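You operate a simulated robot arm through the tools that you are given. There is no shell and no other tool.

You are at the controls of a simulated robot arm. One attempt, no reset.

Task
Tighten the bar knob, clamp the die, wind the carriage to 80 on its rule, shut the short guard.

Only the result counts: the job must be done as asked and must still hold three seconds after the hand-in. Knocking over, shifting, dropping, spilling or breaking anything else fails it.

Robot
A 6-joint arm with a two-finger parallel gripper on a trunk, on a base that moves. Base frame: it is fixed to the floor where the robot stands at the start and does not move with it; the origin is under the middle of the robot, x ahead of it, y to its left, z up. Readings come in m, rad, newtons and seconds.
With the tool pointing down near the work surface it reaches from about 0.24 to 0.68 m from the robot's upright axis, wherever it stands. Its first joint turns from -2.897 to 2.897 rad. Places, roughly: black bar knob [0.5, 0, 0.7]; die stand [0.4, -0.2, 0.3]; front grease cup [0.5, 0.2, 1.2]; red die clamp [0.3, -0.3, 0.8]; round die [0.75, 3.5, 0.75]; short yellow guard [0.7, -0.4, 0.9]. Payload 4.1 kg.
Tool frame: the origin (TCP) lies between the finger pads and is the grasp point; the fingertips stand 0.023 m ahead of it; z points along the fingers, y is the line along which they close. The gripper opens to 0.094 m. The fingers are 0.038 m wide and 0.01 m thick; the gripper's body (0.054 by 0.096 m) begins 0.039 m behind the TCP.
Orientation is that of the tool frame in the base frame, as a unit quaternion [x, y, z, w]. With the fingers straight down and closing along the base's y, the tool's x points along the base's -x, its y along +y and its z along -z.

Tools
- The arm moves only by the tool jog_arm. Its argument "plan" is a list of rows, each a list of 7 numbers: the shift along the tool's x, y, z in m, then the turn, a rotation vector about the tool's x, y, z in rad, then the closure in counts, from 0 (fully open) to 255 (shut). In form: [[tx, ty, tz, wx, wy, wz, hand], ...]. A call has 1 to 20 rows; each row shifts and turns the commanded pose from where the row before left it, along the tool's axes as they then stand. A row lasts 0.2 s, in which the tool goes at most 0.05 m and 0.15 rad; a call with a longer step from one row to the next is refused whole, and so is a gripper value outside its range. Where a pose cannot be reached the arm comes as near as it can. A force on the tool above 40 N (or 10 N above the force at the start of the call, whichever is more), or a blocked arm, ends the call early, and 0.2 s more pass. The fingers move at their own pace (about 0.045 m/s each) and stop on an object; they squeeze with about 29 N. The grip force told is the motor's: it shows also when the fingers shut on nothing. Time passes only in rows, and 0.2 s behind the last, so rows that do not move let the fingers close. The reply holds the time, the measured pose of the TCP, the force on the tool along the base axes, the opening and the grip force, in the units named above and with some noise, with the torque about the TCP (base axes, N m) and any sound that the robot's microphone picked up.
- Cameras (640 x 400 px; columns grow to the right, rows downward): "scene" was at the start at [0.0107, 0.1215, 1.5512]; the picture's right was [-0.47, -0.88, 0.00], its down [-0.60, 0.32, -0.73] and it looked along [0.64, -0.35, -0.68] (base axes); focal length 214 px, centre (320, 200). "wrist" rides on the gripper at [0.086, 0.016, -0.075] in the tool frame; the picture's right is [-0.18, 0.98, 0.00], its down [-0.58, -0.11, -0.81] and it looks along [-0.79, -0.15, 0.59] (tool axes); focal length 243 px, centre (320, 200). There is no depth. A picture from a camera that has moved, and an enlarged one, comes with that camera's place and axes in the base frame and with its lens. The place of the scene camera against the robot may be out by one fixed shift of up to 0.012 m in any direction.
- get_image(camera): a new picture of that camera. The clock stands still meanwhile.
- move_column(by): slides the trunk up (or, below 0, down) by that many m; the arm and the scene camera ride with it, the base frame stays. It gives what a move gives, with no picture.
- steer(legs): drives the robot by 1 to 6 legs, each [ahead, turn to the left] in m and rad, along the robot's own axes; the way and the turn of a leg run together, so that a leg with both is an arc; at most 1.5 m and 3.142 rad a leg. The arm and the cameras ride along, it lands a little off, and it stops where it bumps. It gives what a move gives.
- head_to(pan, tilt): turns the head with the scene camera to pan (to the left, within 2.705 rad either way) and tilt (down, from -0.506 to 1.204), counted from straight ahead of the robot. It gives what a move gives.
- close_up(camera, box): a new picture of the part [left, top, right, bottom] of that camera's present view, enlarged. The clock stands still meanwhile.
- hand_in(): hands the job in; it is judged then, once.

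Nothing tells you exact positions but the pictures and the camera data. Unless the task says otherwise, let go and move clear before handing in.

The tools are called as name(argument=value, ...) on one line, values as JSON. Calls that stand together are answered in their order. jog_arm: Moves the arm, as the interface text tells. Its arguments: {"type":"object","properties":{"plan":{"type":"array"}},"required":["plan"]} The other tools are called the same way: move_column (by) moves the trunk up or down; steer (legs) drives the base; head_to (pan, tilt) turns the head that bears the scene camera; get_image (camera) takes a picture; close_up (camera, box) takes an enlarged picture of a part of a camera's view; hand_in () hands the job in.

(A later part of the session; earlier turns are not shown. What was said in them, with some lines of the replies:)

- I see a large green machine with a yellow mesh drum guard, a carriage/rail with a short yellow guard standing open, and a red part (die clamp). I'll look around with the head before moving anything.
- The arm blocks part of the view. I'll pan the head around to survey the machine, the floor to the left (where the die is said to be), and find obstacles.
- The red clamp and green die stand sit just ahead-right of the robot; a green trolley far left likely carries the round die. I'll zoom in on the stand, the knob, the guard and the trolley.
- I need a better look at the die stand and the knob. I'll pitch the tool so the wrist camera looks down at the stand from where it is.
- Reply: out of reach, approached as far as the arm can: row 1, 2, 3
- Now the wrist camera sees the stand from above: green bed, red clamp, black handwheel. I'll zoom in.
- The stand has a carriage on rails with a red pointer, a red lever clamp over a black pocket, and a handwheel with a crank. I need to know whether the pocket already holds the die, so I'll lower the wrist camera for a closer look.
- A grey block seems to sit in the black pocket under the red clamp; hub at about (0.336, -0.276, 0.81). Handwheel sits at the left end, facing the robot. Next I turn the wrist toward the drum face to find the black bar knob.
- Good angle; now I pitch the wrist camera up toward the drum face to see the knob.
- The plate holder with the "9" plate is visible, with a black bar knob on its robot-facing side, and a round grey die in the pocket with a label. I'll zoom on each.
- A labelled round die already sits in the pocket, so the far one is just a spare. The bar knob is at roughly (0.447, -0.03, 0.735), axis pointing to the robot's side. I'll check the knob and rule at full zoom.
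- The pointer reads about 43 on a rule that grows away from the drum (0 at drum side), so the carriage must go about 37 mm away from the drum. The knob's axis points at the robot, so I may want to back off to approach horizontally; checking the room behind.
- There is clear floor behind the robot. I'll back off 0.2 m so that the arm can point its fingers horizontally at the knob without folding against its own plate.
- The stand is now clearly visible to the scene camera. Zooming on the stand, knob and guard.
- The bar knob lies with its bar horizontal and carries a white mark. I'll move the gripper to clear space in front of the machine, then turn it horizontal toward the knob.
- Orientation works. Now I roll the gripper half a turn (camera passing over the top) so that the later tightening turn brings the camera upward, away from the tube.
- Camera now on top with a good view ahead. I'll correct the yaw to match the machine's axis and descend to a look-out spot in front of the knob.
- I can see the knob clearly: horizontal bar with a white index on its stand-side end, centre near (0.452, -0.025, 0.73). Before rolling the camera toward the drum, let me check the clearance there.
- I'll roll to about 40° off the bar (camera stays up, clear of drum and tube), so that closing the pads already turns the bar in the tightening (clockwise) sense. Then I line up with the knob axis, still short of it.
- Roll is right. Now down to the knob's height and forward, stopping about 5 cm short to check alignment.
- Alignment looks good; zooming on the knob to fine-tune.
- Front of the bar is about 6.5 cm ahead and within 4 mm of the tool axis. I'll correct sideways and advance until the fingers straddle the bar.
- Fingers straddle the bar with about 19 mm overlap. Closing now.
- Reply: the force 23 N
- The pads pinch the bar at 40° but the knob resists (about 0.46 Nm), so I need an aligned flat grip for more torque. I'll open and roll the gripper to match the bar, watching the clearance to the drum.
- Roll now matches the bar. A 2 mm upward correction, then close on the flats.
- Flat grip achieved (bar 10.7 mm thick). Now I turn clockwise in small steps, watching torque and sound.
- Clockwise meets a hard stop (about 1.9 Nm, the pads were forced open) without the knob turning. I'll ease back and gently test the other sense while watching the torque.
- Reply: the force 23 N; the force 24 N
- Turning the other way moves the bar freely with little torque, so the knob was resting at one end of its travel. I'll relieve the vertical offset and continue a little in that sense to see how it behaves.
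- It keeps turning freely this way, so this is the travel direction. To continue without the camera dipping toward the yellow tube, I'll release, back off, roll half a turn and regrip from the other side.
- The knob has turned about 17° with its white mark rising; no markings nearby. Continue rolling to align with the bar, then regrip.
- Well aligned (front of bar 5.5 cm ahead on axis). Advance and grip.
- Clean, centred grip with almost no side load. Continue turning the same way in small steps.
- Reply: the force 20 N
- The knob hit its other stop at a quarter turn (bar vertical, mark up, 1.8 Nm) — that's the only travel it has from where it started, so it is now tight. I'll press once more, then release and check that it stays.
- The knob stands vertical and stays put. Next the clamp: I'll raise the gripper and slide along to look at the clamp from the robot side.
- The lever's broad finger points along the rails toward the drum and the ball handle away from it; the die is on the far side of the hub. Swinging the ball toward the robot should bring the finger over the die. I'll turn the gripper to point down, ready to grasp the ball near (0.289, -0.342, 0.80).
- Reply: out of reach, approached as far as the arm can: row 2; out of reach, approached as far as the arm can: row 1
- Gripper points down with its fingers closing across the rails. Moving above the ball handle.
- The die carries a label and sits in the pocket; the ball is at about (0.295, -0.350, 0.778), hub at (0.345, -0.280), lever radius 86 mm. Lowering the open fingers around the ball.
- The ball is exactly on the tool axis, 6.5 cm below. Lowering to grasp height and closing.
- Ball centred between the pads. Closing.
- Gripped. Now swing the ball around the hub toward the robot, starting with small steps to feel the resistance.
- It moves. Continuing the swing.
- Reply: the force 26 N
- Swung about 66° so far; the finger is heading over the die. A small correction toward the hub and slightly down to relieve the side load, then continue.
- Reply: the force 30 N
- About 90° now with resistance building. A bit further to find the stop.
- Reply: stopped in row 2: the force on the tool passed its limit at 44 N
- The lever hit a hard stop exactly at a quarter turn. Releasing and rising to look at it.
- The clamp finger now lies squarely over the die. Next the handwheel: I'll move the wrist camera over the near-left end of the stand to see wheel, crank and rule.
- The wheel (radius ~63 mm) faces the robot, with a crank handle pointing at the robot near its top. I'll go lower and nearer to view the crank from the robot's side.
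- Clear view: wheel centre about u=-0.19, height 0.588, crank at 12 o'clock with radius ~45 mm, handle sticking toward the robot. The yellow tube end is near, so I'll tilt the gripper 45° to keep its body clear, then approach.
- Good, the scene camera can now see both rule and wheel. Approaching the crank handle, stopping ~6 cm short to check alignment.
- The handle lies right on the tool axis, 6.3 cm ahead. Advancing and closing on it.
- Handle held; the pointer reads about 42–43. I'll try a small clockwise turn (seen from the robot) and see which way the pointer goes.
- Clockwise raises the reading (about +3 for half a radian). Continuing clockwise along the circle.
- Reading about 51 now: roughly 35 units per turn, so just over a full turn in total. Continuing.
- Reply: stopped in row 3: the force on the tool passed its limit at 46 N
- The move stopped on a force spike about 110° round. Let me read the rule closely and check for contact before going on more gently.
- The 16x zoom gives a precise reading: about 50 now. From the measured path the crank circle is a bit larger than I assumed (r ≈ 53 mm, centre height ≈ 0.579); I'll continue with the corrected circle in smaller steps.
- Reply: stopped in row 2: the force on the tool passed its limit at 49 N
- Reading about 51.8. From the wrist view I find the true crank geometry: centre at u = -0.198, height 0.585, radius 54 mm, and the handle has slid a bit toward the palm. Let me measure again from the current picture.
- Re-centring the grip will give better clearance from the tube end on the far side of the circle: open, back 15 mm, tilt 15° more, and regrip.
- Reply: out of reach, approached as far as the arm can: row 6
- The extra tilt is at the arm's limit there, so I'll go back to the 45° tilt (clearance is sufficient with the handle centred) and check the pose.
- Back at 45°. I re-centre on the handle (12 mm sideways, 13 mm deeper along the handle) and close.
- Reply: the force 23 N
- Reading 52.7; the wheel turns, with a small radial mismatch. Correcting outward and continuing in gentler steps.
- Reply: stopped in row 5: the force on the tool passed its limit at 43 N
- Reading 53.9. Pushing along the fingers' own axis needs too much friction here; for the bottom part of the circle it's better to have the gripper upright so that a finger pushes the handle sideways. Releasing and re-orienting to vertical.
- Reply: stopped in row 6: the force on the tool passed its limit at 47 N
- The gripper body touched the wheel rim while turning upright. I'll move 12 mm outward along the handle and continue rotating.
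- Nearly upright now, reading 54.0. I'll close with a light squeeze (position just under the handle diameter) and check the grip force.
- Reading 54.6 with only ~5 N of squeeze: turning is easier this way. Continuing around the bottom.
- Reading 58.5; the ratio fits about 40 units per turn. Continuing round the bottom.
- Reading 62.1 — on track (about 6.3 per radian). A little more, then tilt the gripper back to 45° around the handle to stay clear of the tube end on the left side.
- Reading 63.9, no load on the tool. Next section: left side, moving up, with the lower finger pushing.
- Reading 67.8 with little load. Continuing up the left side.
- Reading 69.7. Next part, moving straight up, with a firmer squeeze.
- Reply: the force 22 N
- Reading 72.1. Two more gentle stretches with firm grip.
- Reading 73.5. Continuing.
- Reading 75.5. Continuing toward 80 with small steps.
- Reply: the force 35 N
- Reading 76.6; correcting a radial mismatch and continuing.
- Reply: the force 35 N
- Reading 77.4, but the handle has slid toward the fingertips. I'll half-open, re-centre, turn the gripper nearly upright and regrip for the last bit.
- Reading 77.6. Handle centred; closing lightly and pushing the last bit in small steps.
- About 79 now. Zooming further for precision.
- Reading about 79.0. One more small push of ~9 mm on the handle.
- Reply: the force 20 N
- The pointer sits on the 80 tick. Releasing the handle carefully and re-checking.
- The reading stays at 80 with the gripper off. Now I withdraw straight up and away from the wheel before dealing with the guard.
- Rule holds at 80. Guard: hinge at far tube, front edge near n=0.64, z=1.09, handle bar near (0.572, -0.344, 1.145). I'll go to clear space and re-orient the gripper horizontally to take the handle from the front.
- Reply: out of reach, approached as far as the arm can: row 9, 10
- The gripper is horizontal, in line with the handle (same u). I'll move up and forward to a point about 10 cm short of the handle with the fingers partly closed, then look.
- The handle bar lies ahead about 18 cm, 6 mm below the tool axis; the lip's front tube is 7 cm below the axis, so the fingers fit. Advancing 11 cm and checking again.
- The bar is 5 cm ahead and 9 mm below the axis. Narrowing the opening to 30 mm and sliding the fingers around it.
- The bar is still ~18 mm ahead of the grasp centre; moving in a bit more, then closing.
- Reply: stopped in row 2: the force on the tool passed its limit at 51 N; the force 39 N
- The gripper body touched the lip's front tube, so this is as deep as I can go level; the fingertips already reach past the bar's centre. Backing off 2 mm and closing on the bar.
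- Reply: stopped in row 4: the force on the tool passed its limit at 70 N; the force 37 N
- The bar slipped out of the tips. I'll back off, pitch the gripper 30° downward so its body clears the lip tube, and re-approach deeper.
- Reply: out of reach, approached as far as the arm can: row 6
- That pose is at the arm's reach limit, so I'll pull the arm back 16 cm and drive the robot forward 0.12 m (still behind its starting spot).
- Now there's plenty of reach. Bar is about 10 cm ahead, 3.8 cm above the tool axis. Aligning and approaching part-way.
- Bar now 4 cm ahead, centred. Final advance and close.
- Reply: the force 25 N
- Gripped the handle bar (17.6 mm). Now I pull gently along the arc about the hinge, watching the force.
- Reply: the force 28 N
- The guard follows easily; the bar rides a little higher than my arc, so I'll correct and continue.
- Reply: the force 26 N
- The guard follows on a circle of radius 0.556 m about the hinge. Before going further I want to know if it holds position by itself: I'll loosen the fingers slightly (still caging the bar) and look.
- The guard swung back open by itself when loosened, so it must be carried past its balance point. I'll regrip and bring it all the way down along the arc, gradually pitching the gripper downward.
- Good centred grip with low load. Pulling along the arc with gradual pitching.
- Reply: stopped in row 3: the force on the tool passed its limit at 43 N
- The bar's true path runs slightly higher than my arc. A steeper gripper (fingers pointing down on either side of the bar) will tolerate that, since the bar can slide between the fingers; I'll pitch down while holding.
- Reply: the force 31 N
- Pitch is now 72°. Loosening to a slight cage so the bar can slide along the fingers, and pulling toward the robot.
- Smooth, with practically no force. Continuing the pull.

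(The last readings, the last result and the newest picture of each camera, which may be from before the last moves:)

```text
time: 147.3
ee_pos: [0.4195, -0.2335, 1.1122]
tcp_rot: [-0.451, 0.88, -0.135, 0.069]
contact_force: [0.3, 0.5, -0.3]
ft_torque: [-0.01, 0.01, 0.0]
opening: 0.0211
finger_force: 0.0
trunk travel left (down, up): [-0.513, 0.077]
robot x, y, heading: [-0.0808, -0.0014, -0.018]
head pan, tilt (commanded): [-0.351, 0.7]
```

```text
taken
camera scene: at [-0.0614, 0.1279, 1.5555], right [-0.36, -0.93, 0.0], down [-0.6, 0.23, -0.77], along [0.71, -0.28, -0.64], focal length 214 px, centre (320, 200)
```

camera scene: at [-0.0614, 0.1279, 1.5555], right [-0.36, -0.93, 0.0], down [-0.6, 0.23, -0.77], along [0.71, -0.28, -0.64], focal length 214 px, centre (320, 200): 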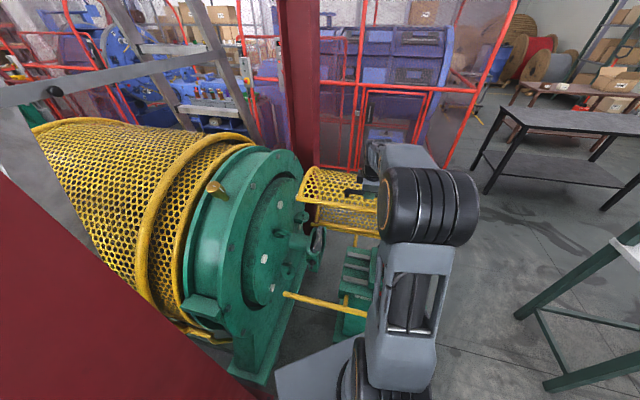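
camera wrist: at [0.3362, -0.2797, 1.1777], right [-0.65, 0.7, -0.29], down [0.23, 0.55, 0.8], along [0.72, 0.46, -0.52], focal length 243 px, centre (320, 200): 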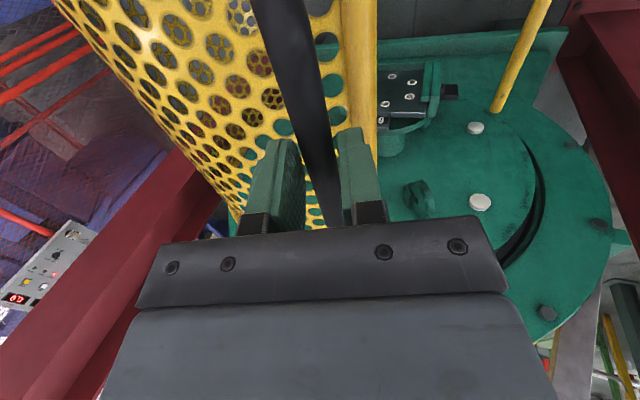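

jog_arm(plan=[[0, 0.0136, 0.0015, 0, 0, 0, 198], [0, 0.0136, 0.0018, 0, 0, 0, 198], [0, 0.0136, 0.0021, 0, 0, 0, 198], [0, 0.0136, 0.0024, 0, 0, 0, 198]])

get_image(camera="wrist")

```text
time: 148.3
ee_pos: [0.3776, -0.2061, 1.0902]
tcp_rot: [-0.45, 0.88, -0.134, 0.069]
contact_force: [0.7, -0.5, -0.1]
ft_torque: [-0.02, 0.04, 0.03]
opening: 0.0213
finger_force: 0.2
trunk travel left (down, up): [-0.513, 0.077]
robot x, y, heading: [-0.0791, -0.0067, -0.02]
head pan, tilt (commanded): [-0.351, 0.7]
```

```text
taken
camera wrist: at [0.2961, -0.2521, 1.1561], right [-0.65, 0.7, -0.29], down [0.23, 0.55, 0.8], along [0.72, 0.46, -0.52], focal length 243 px, centre (320, 200)
```

wrist: 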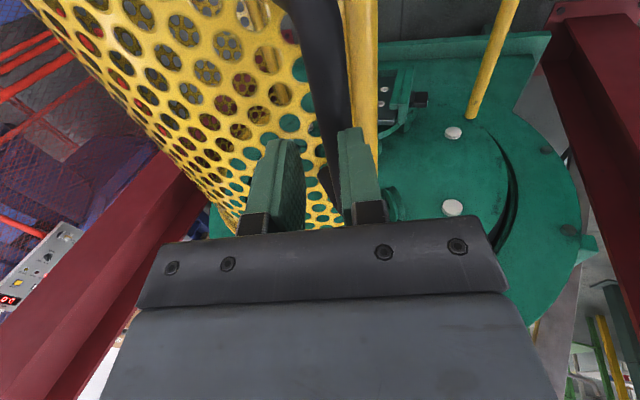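

jog_arm(plan=[[0, 0, 0, 0, 0, 0, 198]])

get_image(camera="wrist")

get_image(camera="scene")

```text
time: 148.7
ee_pos: [0.3786, -0.2042, 1.0903]
tcp_rot: [-0.451, 0.88, -0.134, 0.068]
contact_force: [-0.1, 0.5, 0.4]
ft_torque: [0.01, -0.02, -0.02]
opening: 0.0212
finger_force: 0.1
trunk travel left (down, up): [-0.513, 0.077]
robot x, y, heading: [-0.0799, -0.0043, -0.024]
head pan, tilt (commanded): [-0.351, 0.7]
```

```text
taken
camera wrist: at [0.2962, -0.2523, 1.1559], right [-0.65, 0.7, -0.29], down [0.23, 0.55, 0.8], along [0.72, 0.46, -0.52], focal length 243 px, centre (320, 200)
```

wrist: 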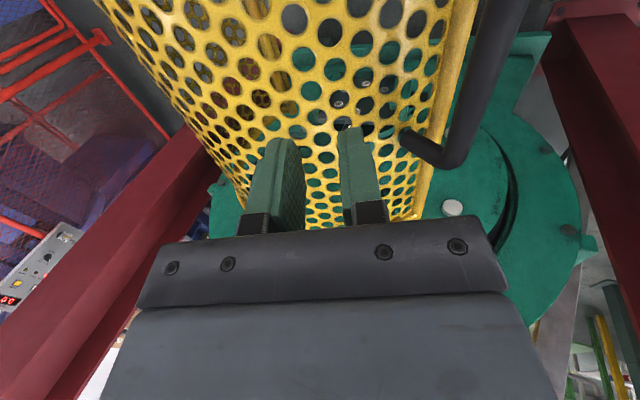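

```text
taken
camera scene: at [-0.0611, 0.1276, 1.5555], right [-0.36, -0.93, 0.0], down [-0.6, 0.23, -0.76], along [0.71, -0.28, -0.64], focal length 214 px, centre (320, 200)
```

scene: 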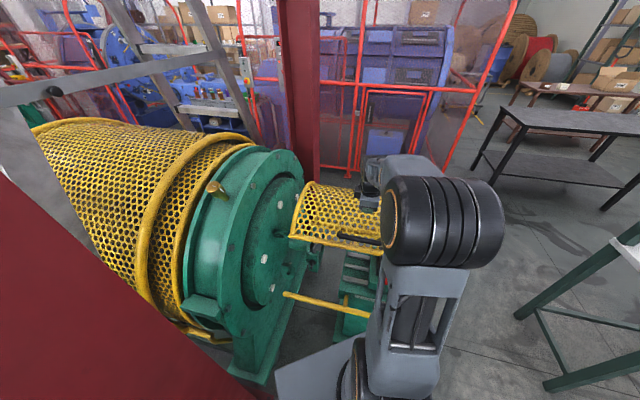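

The guard has passed its balance point and is swinging closed by itself below the fingers. I'll hold still and watch it.

jog_arm(plan=[[0, 0, 0, 0, 0, 0, 198], [0, 0, 0, 0, 0, 0, 198], [0, 0, 0, 0, 0, 0, 198], [0, 0, 0, 0, 0, 0, 198], [0, 0, 0, 0, 0, 0, 198]])

get_image(camera="wrist")

get_image(camera="scene")

```text
time: 149.9
ee_pos: [0.3789, -0.2062, 1.0902]
tcp_rot: [-0.45, 0.88, -0.135, 0.069]
contact_force: [-0.1, 0.3, -0.4]
ft_torque: [0.03, 0.01, 0.01]
opening: 0.0212
finger_force: 0.1
trunk travel left (down, up): [-0.513, 0.077]
robot x, y, heading: [-0.0846, -0.004, -0.017]
head pan, tilt (commanded): [-0.351, 0.7]
```

```text
taken
camera wrist: at [0.2962, -0.2523, 1.156], right [-0.65, 0.7, -0.29], down [0.23, 0.55, 0.8], along [0.72, 0.46, -0.52], focal length 243 px, centre (320, 200)
```

wrist: 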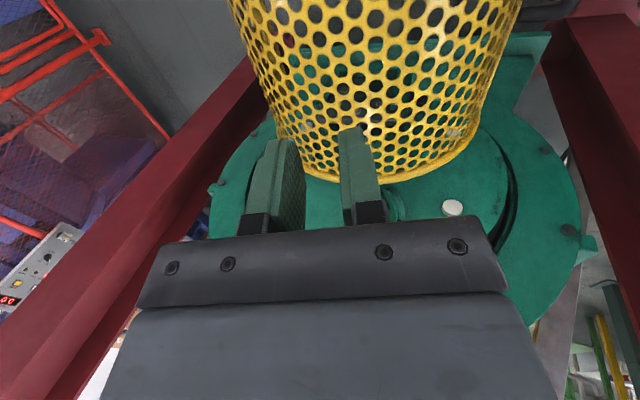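

```text
taken
camera scene: at [-0.0612, 0.1277, 1.5555], right [-0.36, -0.93, 0.0], down [-0.6, 0.23, -0.76], along [0.71, -0.28, -0.64], focal length 214 px, centre (320, 200)
```

scene: 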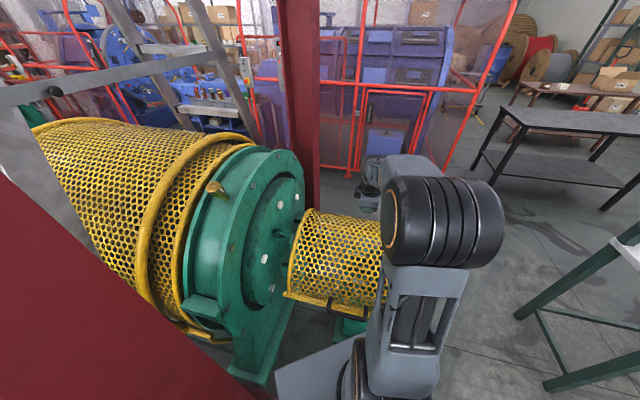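

The guard has come down over the stand. Zooming in to see whether it is fully shut.

close_up(camera="scene", box=[260, 190, 420, 340])

jog_arm(plan=[[0, 0, -0.03, 0, 0, 0, 198], [0, 0, 0, 0, 0, 0, 198]])

close_up(camera="scene", box=[260, 190, 420, 340])

```text
2.67 times, centred on (340, 265) of scene
camera zoom: at [-0.0612, 0.1277, 1.5555], right [-0.36, -0.93, 0.0], down [-0.6, 0.23, -0.76], along [0.71, -0.28, -0.64], focal length 572 px, centre (267, 27)
```

zoom: 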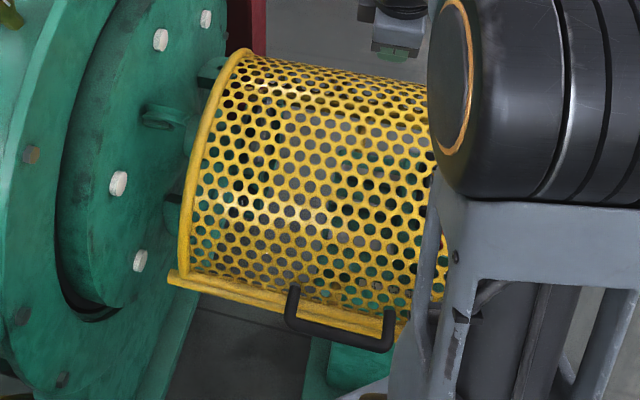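

```text
time: 150.5
ee_pos: [0.3688, -0.2013, 1.1178]
tcp_rot: [-0.45, 0.88, -0.134, 0.069]
contact_force: [0.3, 0.0, -0.5]
ft_torque: [0.04, 0.0, 0.02]
opening: 0.0212
finger_force: 0.1
trunk travel left (down, up): [-0.513, 0.077]
robot x, y, heading: [-0.083, -0.0038, -0.022]
head pan, tilt (commanded): [-0.351, 0.7]
```

```text
2.67 times, centred on (340, 265) of scene
camera zoom: at [-0.0614, 0.1278, 1.5555], right [-0.36, -0.93, 0.0], down [-0.6, 0.23, -0.77], along [0.71, -0.28, -0.64], focal length 572 px, centre (267, 27)
```

zoom: 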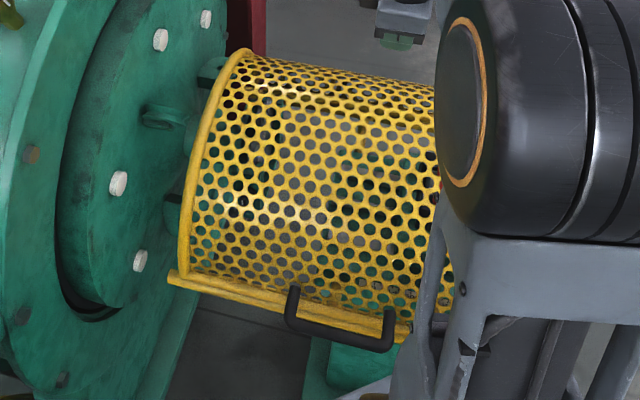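

The guard lies on the near tube, fully down by the look of it. I'll move the arm clear and inspect everything again.

jog_arm(plan=[[0.0074, 0.0265, -0.0213, 0, 0, 0, 198], [0.0074, 0.0265, -0.0213, 0, 0, 0, 198], [0.0074, 0.0265, -0.0213, 0, 0, 0, 100], [0.0074, 0.0265, -0.0213, 0, 0, 0, 0]])

get_image(camera="scene")

get_image(camera="wrist")

close_up(camera="scene", box=[280, 200, 400, 300])

```text
time: 151.5
ee_pos: [0.2496, -0.1515, 1.164]
tcp_rot: [-0.45, 0.88, -0.134, 0.07]
contact_force: [0.4, 0.3, 0.8]
ft_torque: [0.0, -0.02, 0.0]
opening: 0.0726
finger_force: 0.1
trunk travel left (down, up): [-0.513, 0.077]
robot x, y, heading: [-0.0801, 0.0008, -0.021]
head pan, tilt (commanded): [-0.351, 0.7]
```

```text
taken
camera scene: at [-0.0617, 0.128, 1.5555], right [-0.36, -0.93, 0.0], down [-0.6, 0.23, -0.77], along [0.71, -0.28, -0.64], focal length 214 px, centre (320, 200)
```

scene: 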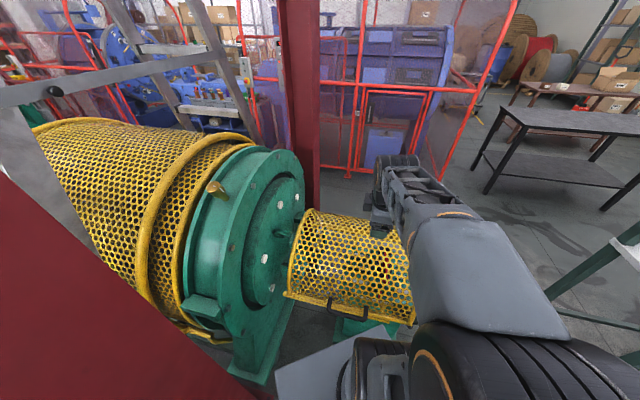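

```text
taken
camera wrist: at [0.168, -0.1984, 1.2311], right [-0.65, 0.7, -0.29], down [0.23, 0.55, 0.8], along [0.72, 0.46, -0.52], focal length 243 px, centre (320, 200)
```

wrist: 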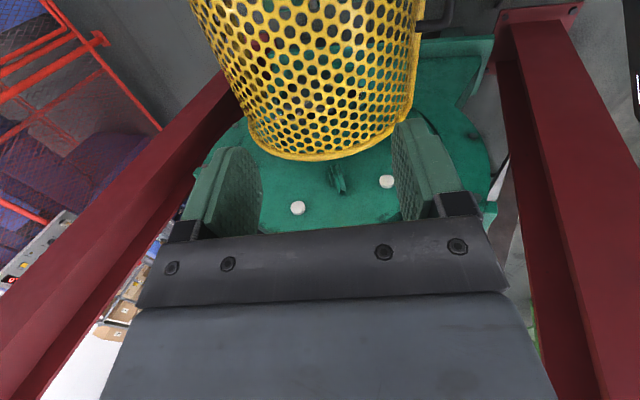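

```text
4.00 times, centred on (340, 250) of scene
camera zoom: at [-0.0617, 0.128, 1.5555], right [-0.36, -0.93, 0.0], down [-0.6, 0.23, -0.77], along [0.71, -0.28, -0.64], focal length 858 px, centre (240, 0)
```

zoom: 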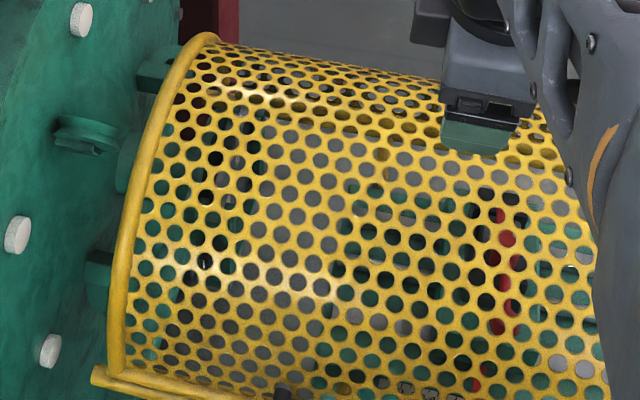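

close_up(camera="scene", box=[275, 280, 420, 340])

close_up(camera="scene", box=[340, 280, 390, 315])

close_up(camera="scene", box=[300, 230, 345, 280])

```text
4.41 times, centred on (348, 310) of scene
camera zoom: at [-0.0617, 0.128, 1.5555], right [-0.36, -0.93, 0.0], down [-0.6, 0.23, -0.77], along [0.71, -0.28, -0.64], focal length 947 px, centre (199, -286)
```

zoom: 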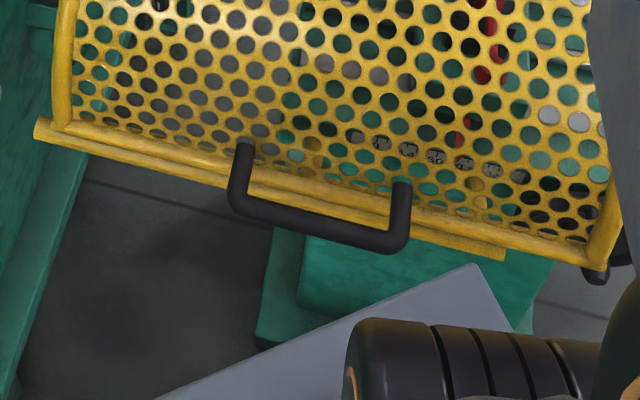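

```text
11.43 times, centred on (365, 298) of scene
camera zoom: at [-0.0617, 0.128, 1.5555], right [-0.36, -0.93, 0.0], down [-0.6, 0.23, -0.77], along [0.71, -0.28, -0.64], focal length 2451 px, centre (-194, -914)
```

zoom: 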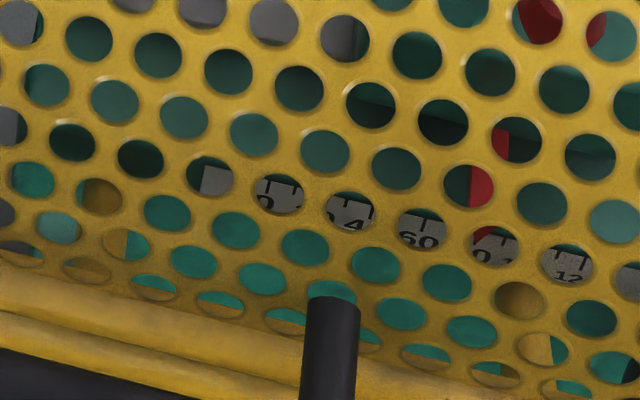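

```text
8.00 times, centred on (322, 255) of scene
camera zoom: at [-0.0617, 0.128, 1.5555], right [-0.36, -0.93, 0.0], down [-0.6, 0.23, -0.77], along [0.71, -0.28, -0.64], focal length 1716 px, centre (300, -240)
```

zoom: 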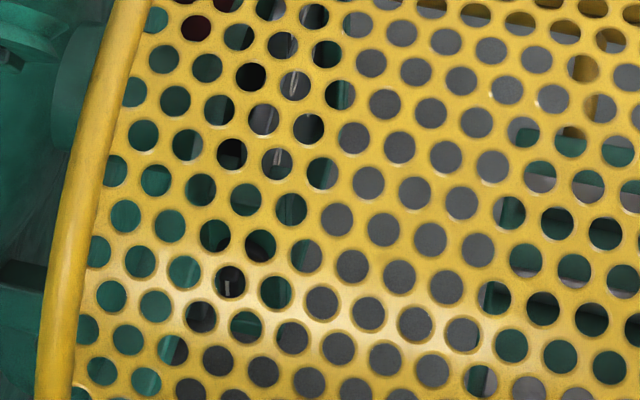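

The rule through the mesh still shows the pointer at 80, and the red clamp over the die. To make sure that the guard rests properly (and not on the crank handle), I'll drive back and view it from a lower angle.

steer(legs=[[-0.3, 0.0]])

head_to(pan=-0.45, tilt=0.75)

get_image(camera="scene")

```text
time: 153.6
ee_pos: [-0.0602, -0.1458, 1.1649]
tcp_rot: [-0.45, 0.88, -0.134, 0.069]
contact_force: [-0.6, -0.5, 0.1]
ft_torque: [0.0, -0.04, -0.01]
opening: 0.0938
finger_force: 0.1
trunk travel left (down, up): [-0.513, 0.077]
robot x, y, heading: [-0.3934, 0.0033, -0.018]
head pan, tilt (commanded): [-0.351, 0.7]
```

```text
time: 154.2
ee_pos: [-0.058, -0.1463, 1.1655]
tcp_rot: [-0.45, 0.88, -0.135, 0.069]
contact_force: [-0.3, 0.1, 0.6]
ft_torque: [-0.01, 0.0, -0.02]
opening: 0.0942
finger_force: 0.1
trunk travel left (down, up): [-0.513, 0.077]
robot x, y, heading: [-0.3888, 0.0032, -0.017]
head pan, tilt (commanded): [-0.45, 0.75]
```

```text
taken
camera scene: at [-0.3755, 0.1269, 1.5513], right [-0.45, -0.89, 0.0], down [-0.61, 0.31, -0.73], along [0.65, -0.33, -0.68], focal length 214 px, centre (320, 200)
```

scene: 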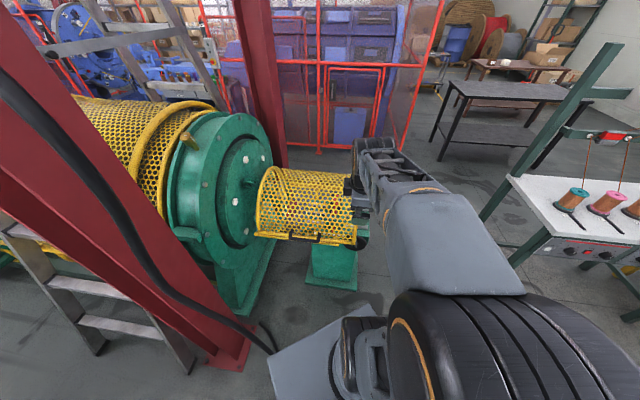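

close_up(camera="scene", box=[240, 150, 380, 290])

move_column(by=-0.3)

head_to(pan=-0.45, tilt=0.5)

get_image(camera="scene")

```text
2.86 times, centred on (310, 220) of scene
camera zoom: at [-0.3755, 0.1269, 1.5513], right [-0.45, -0.89, 0.0], down [-0.61, 0.31, -0.73], along [0.65, -0.33, -0.68], focal length 613 px, centre (349, 143)
```

zoom: 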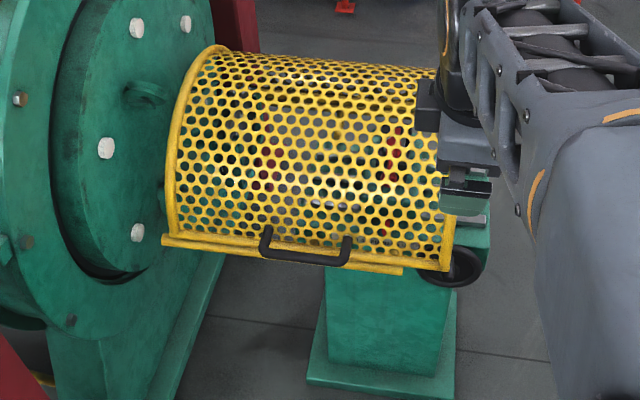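

```text
time: 157.2
ee_pos: [-0.059, -0.1464, 0.8649]
tcp_rot: [-0.45, 0.88, -0.134, 0.068]
contact_force: [0.1, 0.2, -1.1]
ft_torque: [-0.02, -0.02, 0.0]
opening: 0.0939
finger_force: 0.1
trunk travel left (down, up): [-0.213, 0.377]
robot x, y, heading: [-0.3896, 0.0019, -0.019]
head pan, tilt (commanded): [-0.45, 0.75]
```

```text
time: 158.0
ee_pos: [-0.0585, -0.1462, 0.8649]
tcp_rot: [-0.45, 0.88, -0.134, 0.068]
contact_force: [0.9, -0.7, -0.7]
ft_torque: [0.01, 0.0, 0.0]
opening: 0.0934
finger_force: 0.1
trunk travel left (down, up): [-0.213, 0.377]
robot x, y, heading: [-0.3917, 0.001, -0.015]
head pan, tilt (commanded): [-0.45, 0.499]
```

```text
taken
camera scene: at [-0.3683, 0.1232, 1.2732], right [-0.45, -0.89, 0.0], down [-0.43, 0.22, -0.88], along [0.78, -0.4, -0.48], focal length 214 px, centre (320, 200)
```

scene: 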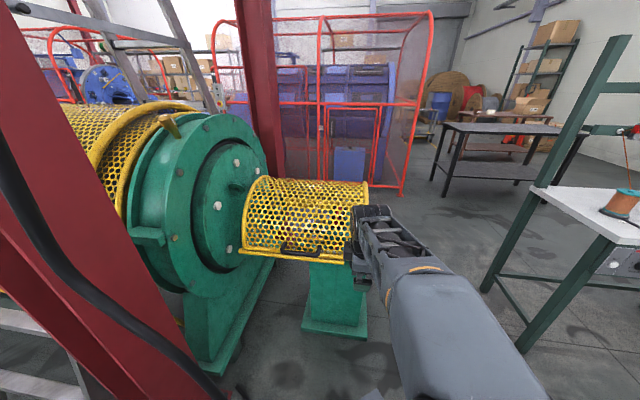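

close_up(camera="scene", box=[225, 165, 375, 275])

close_up(camera="scene", box=[320, 220, 375, 275])

close_up(camera="scene", box=[230, 235, 290, 275])

```text
3.64 times, centred on (300, 220) of scene
camera zoom: at [-0.3683, 0.1232, 1.2732], right [-0.45, -0.89, 0.0], down [-0.43, 0.22, -0.88], along [0.78, -0.4, -0.48], focal length 780 px, centre (393, 127)
```

zoom: 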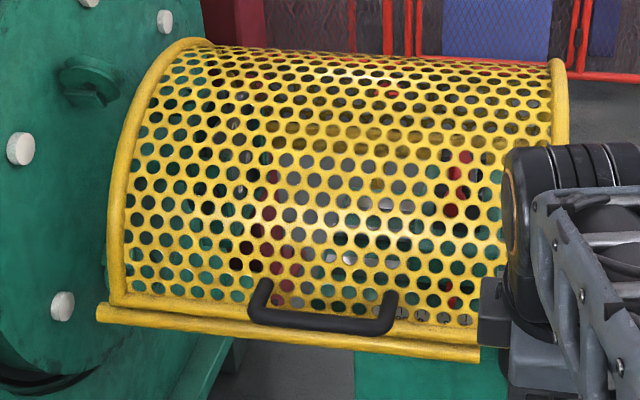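

```text
7.27 times, centred on (348, 248) of scene
camera zoom: at [-0.3683, 0.1232, 1.2732], right [-0.45, -0.89, 0.0], down [-0.43, 0.22, -0.88], along [0.78, -0.4, -0.48], focal length 1560 px, centre (120, -146)
```

zoom: 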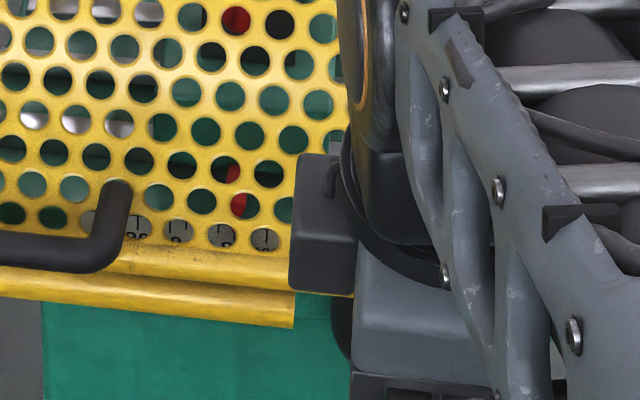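

```text
10.00 times, centred on (260, 255) of scene
camera zoom: at [-0.3683, 0.1232, 1.2732], right [-0.45, -0.89, 0.0], down [-0.43, 0.22, -0.88], along [0.78, -0.4, -0.48], focal length 2145 px, centre (920, -350)
```

zoom: 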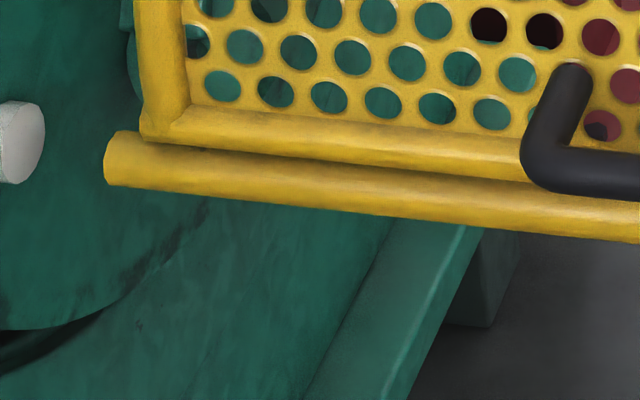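

The guard's front tube rests along the near tube, so it is shut. Moving the arm aside for a clear last check of crank and rule.

jog_arm(plan=[[0.0297, -0.0255, -0.0095, 0, 0, 0, 0], [0.0297, -0.0255, -0.0095, 0, 0, 0, 0], [0.0297, -0.0255, -0.0095, 0, 0, 0, 0], [0.0297, -0.0255, -0.0095, 0, 0, 0, 0], [0.0297, -0.0255, -0.0095, 0, 0, 0, 0], [0.0297, -0.0255, -0.0095, 0, 0, 0, 0]])

get_image(camera="scene")

close_up(camera="scene", box=[310, 220, 390, 290])

close_up(camera="scene", box=[322, 240, 352, 260])

```text
time: 159.4
ee_pos: [-0.0572, -0.3662, 0.9651]
tcp_rot: [-0.451, 0.88, -0.135, 0.069]
contact_force: [-0.1, 0.4, 0.2]
ft_torque: [-0.04, 0.0, 0.02]
opening: 0.0942
finger_force: 0.1
trunk travel left (down, up): [-0.213, 0.377]
robot x, y, heading: [-0.3871, 0.0058, -0.015]
head pan, tilt (commanded): [-0.45, 0.499]
```

```text
taken
camera scene: at [-0.3683, 0.1234, 1.2732], right [-0.45, -0.89, 0.0], down [-0.43, 0.22, -0.88], along [0.78, -0.4, -0.48], focal length 214 px, centre (320, 200)
```

scene: 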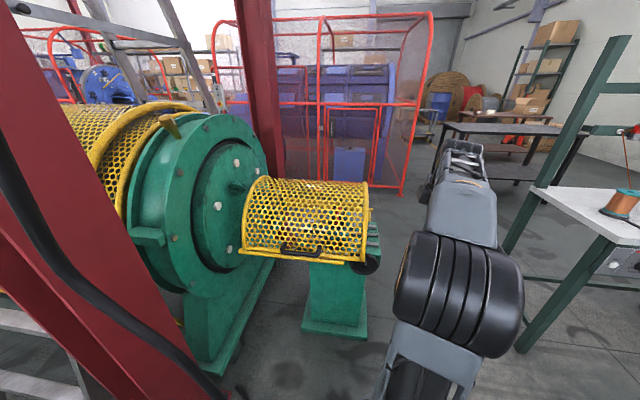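

```text
5.71 times, centred on (350, 255) of scene
camera zoom: at [-0.3683, 0.1234, 1.2732], right [-0.45, -0.89, 0.0], down [-0.43, 0.22, -0.88], along [0.78, -0.4, -0.48], focal length 1226 px, centre (149, -114)
```

zoom: 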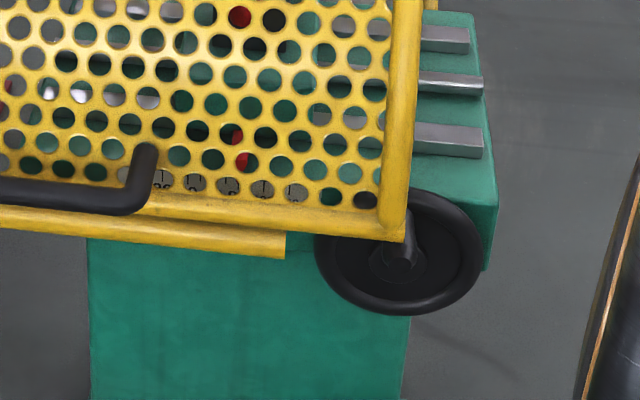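

```text
16.00 times, centred on (337, 250) of scene
camera zoom: at [-0.3683, 0.1234, 1.2732], right [-0.45, -0.89, 0.0], down [-0.43, 0.22, -0.88], along [0.78, -0.4, -0.48], focal length 3432 px, centre (48, -600)
```

zoom: 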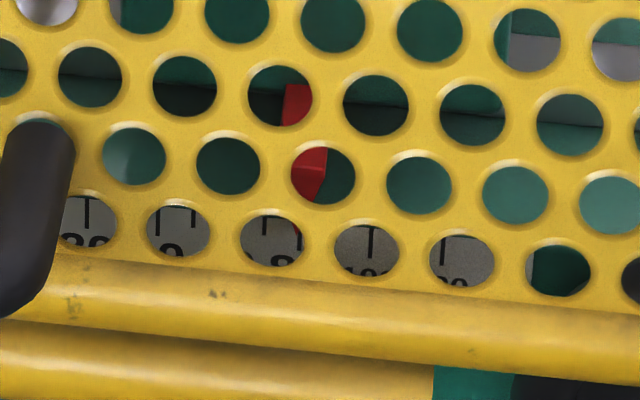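

Everything checks out. The bar knob is turned to its stop. The red clamp finger is over the die. Through the mesh the pointer sits on the 80 tick. The guard is down on its near tube, and the robot is clear of the machine. I'm handing in.

hand_in()

```text
The job is handed in.
```

The job is handed in, and I saw no sign of anything else being moved or knocked. One point is uncertain: which way the bar knob tightens.

- **Bar knob:** It started hard against a stop clockwise and would not turn that way, even at about 1.9 Nm. It did turn freely anticlockwise for a quarter turn, to a firm stop at about 1.8 Nm. I left it there with its white mark pointing up. I took that end as tight because it was the only way the knob could move; nothing on the machine confirms it.
- **Die clamp:** I swung the red lever a quarter turn to its stop, and its finger now lies over the die already in the pocket. I took the far-off "round die" on your list to be a spare and left it alone.
- **Carriage:** I wound it from about 40 to 80 on its rule. With the guard shut, the pointer still sits on the 80 tick through the mesh.
- **Short guard:** I pulled it past its balance point and it swung shut by itself, not under my control. Its front tube now rests along the near tube.

The gripper is open and the robot is backed well clear of the machine.
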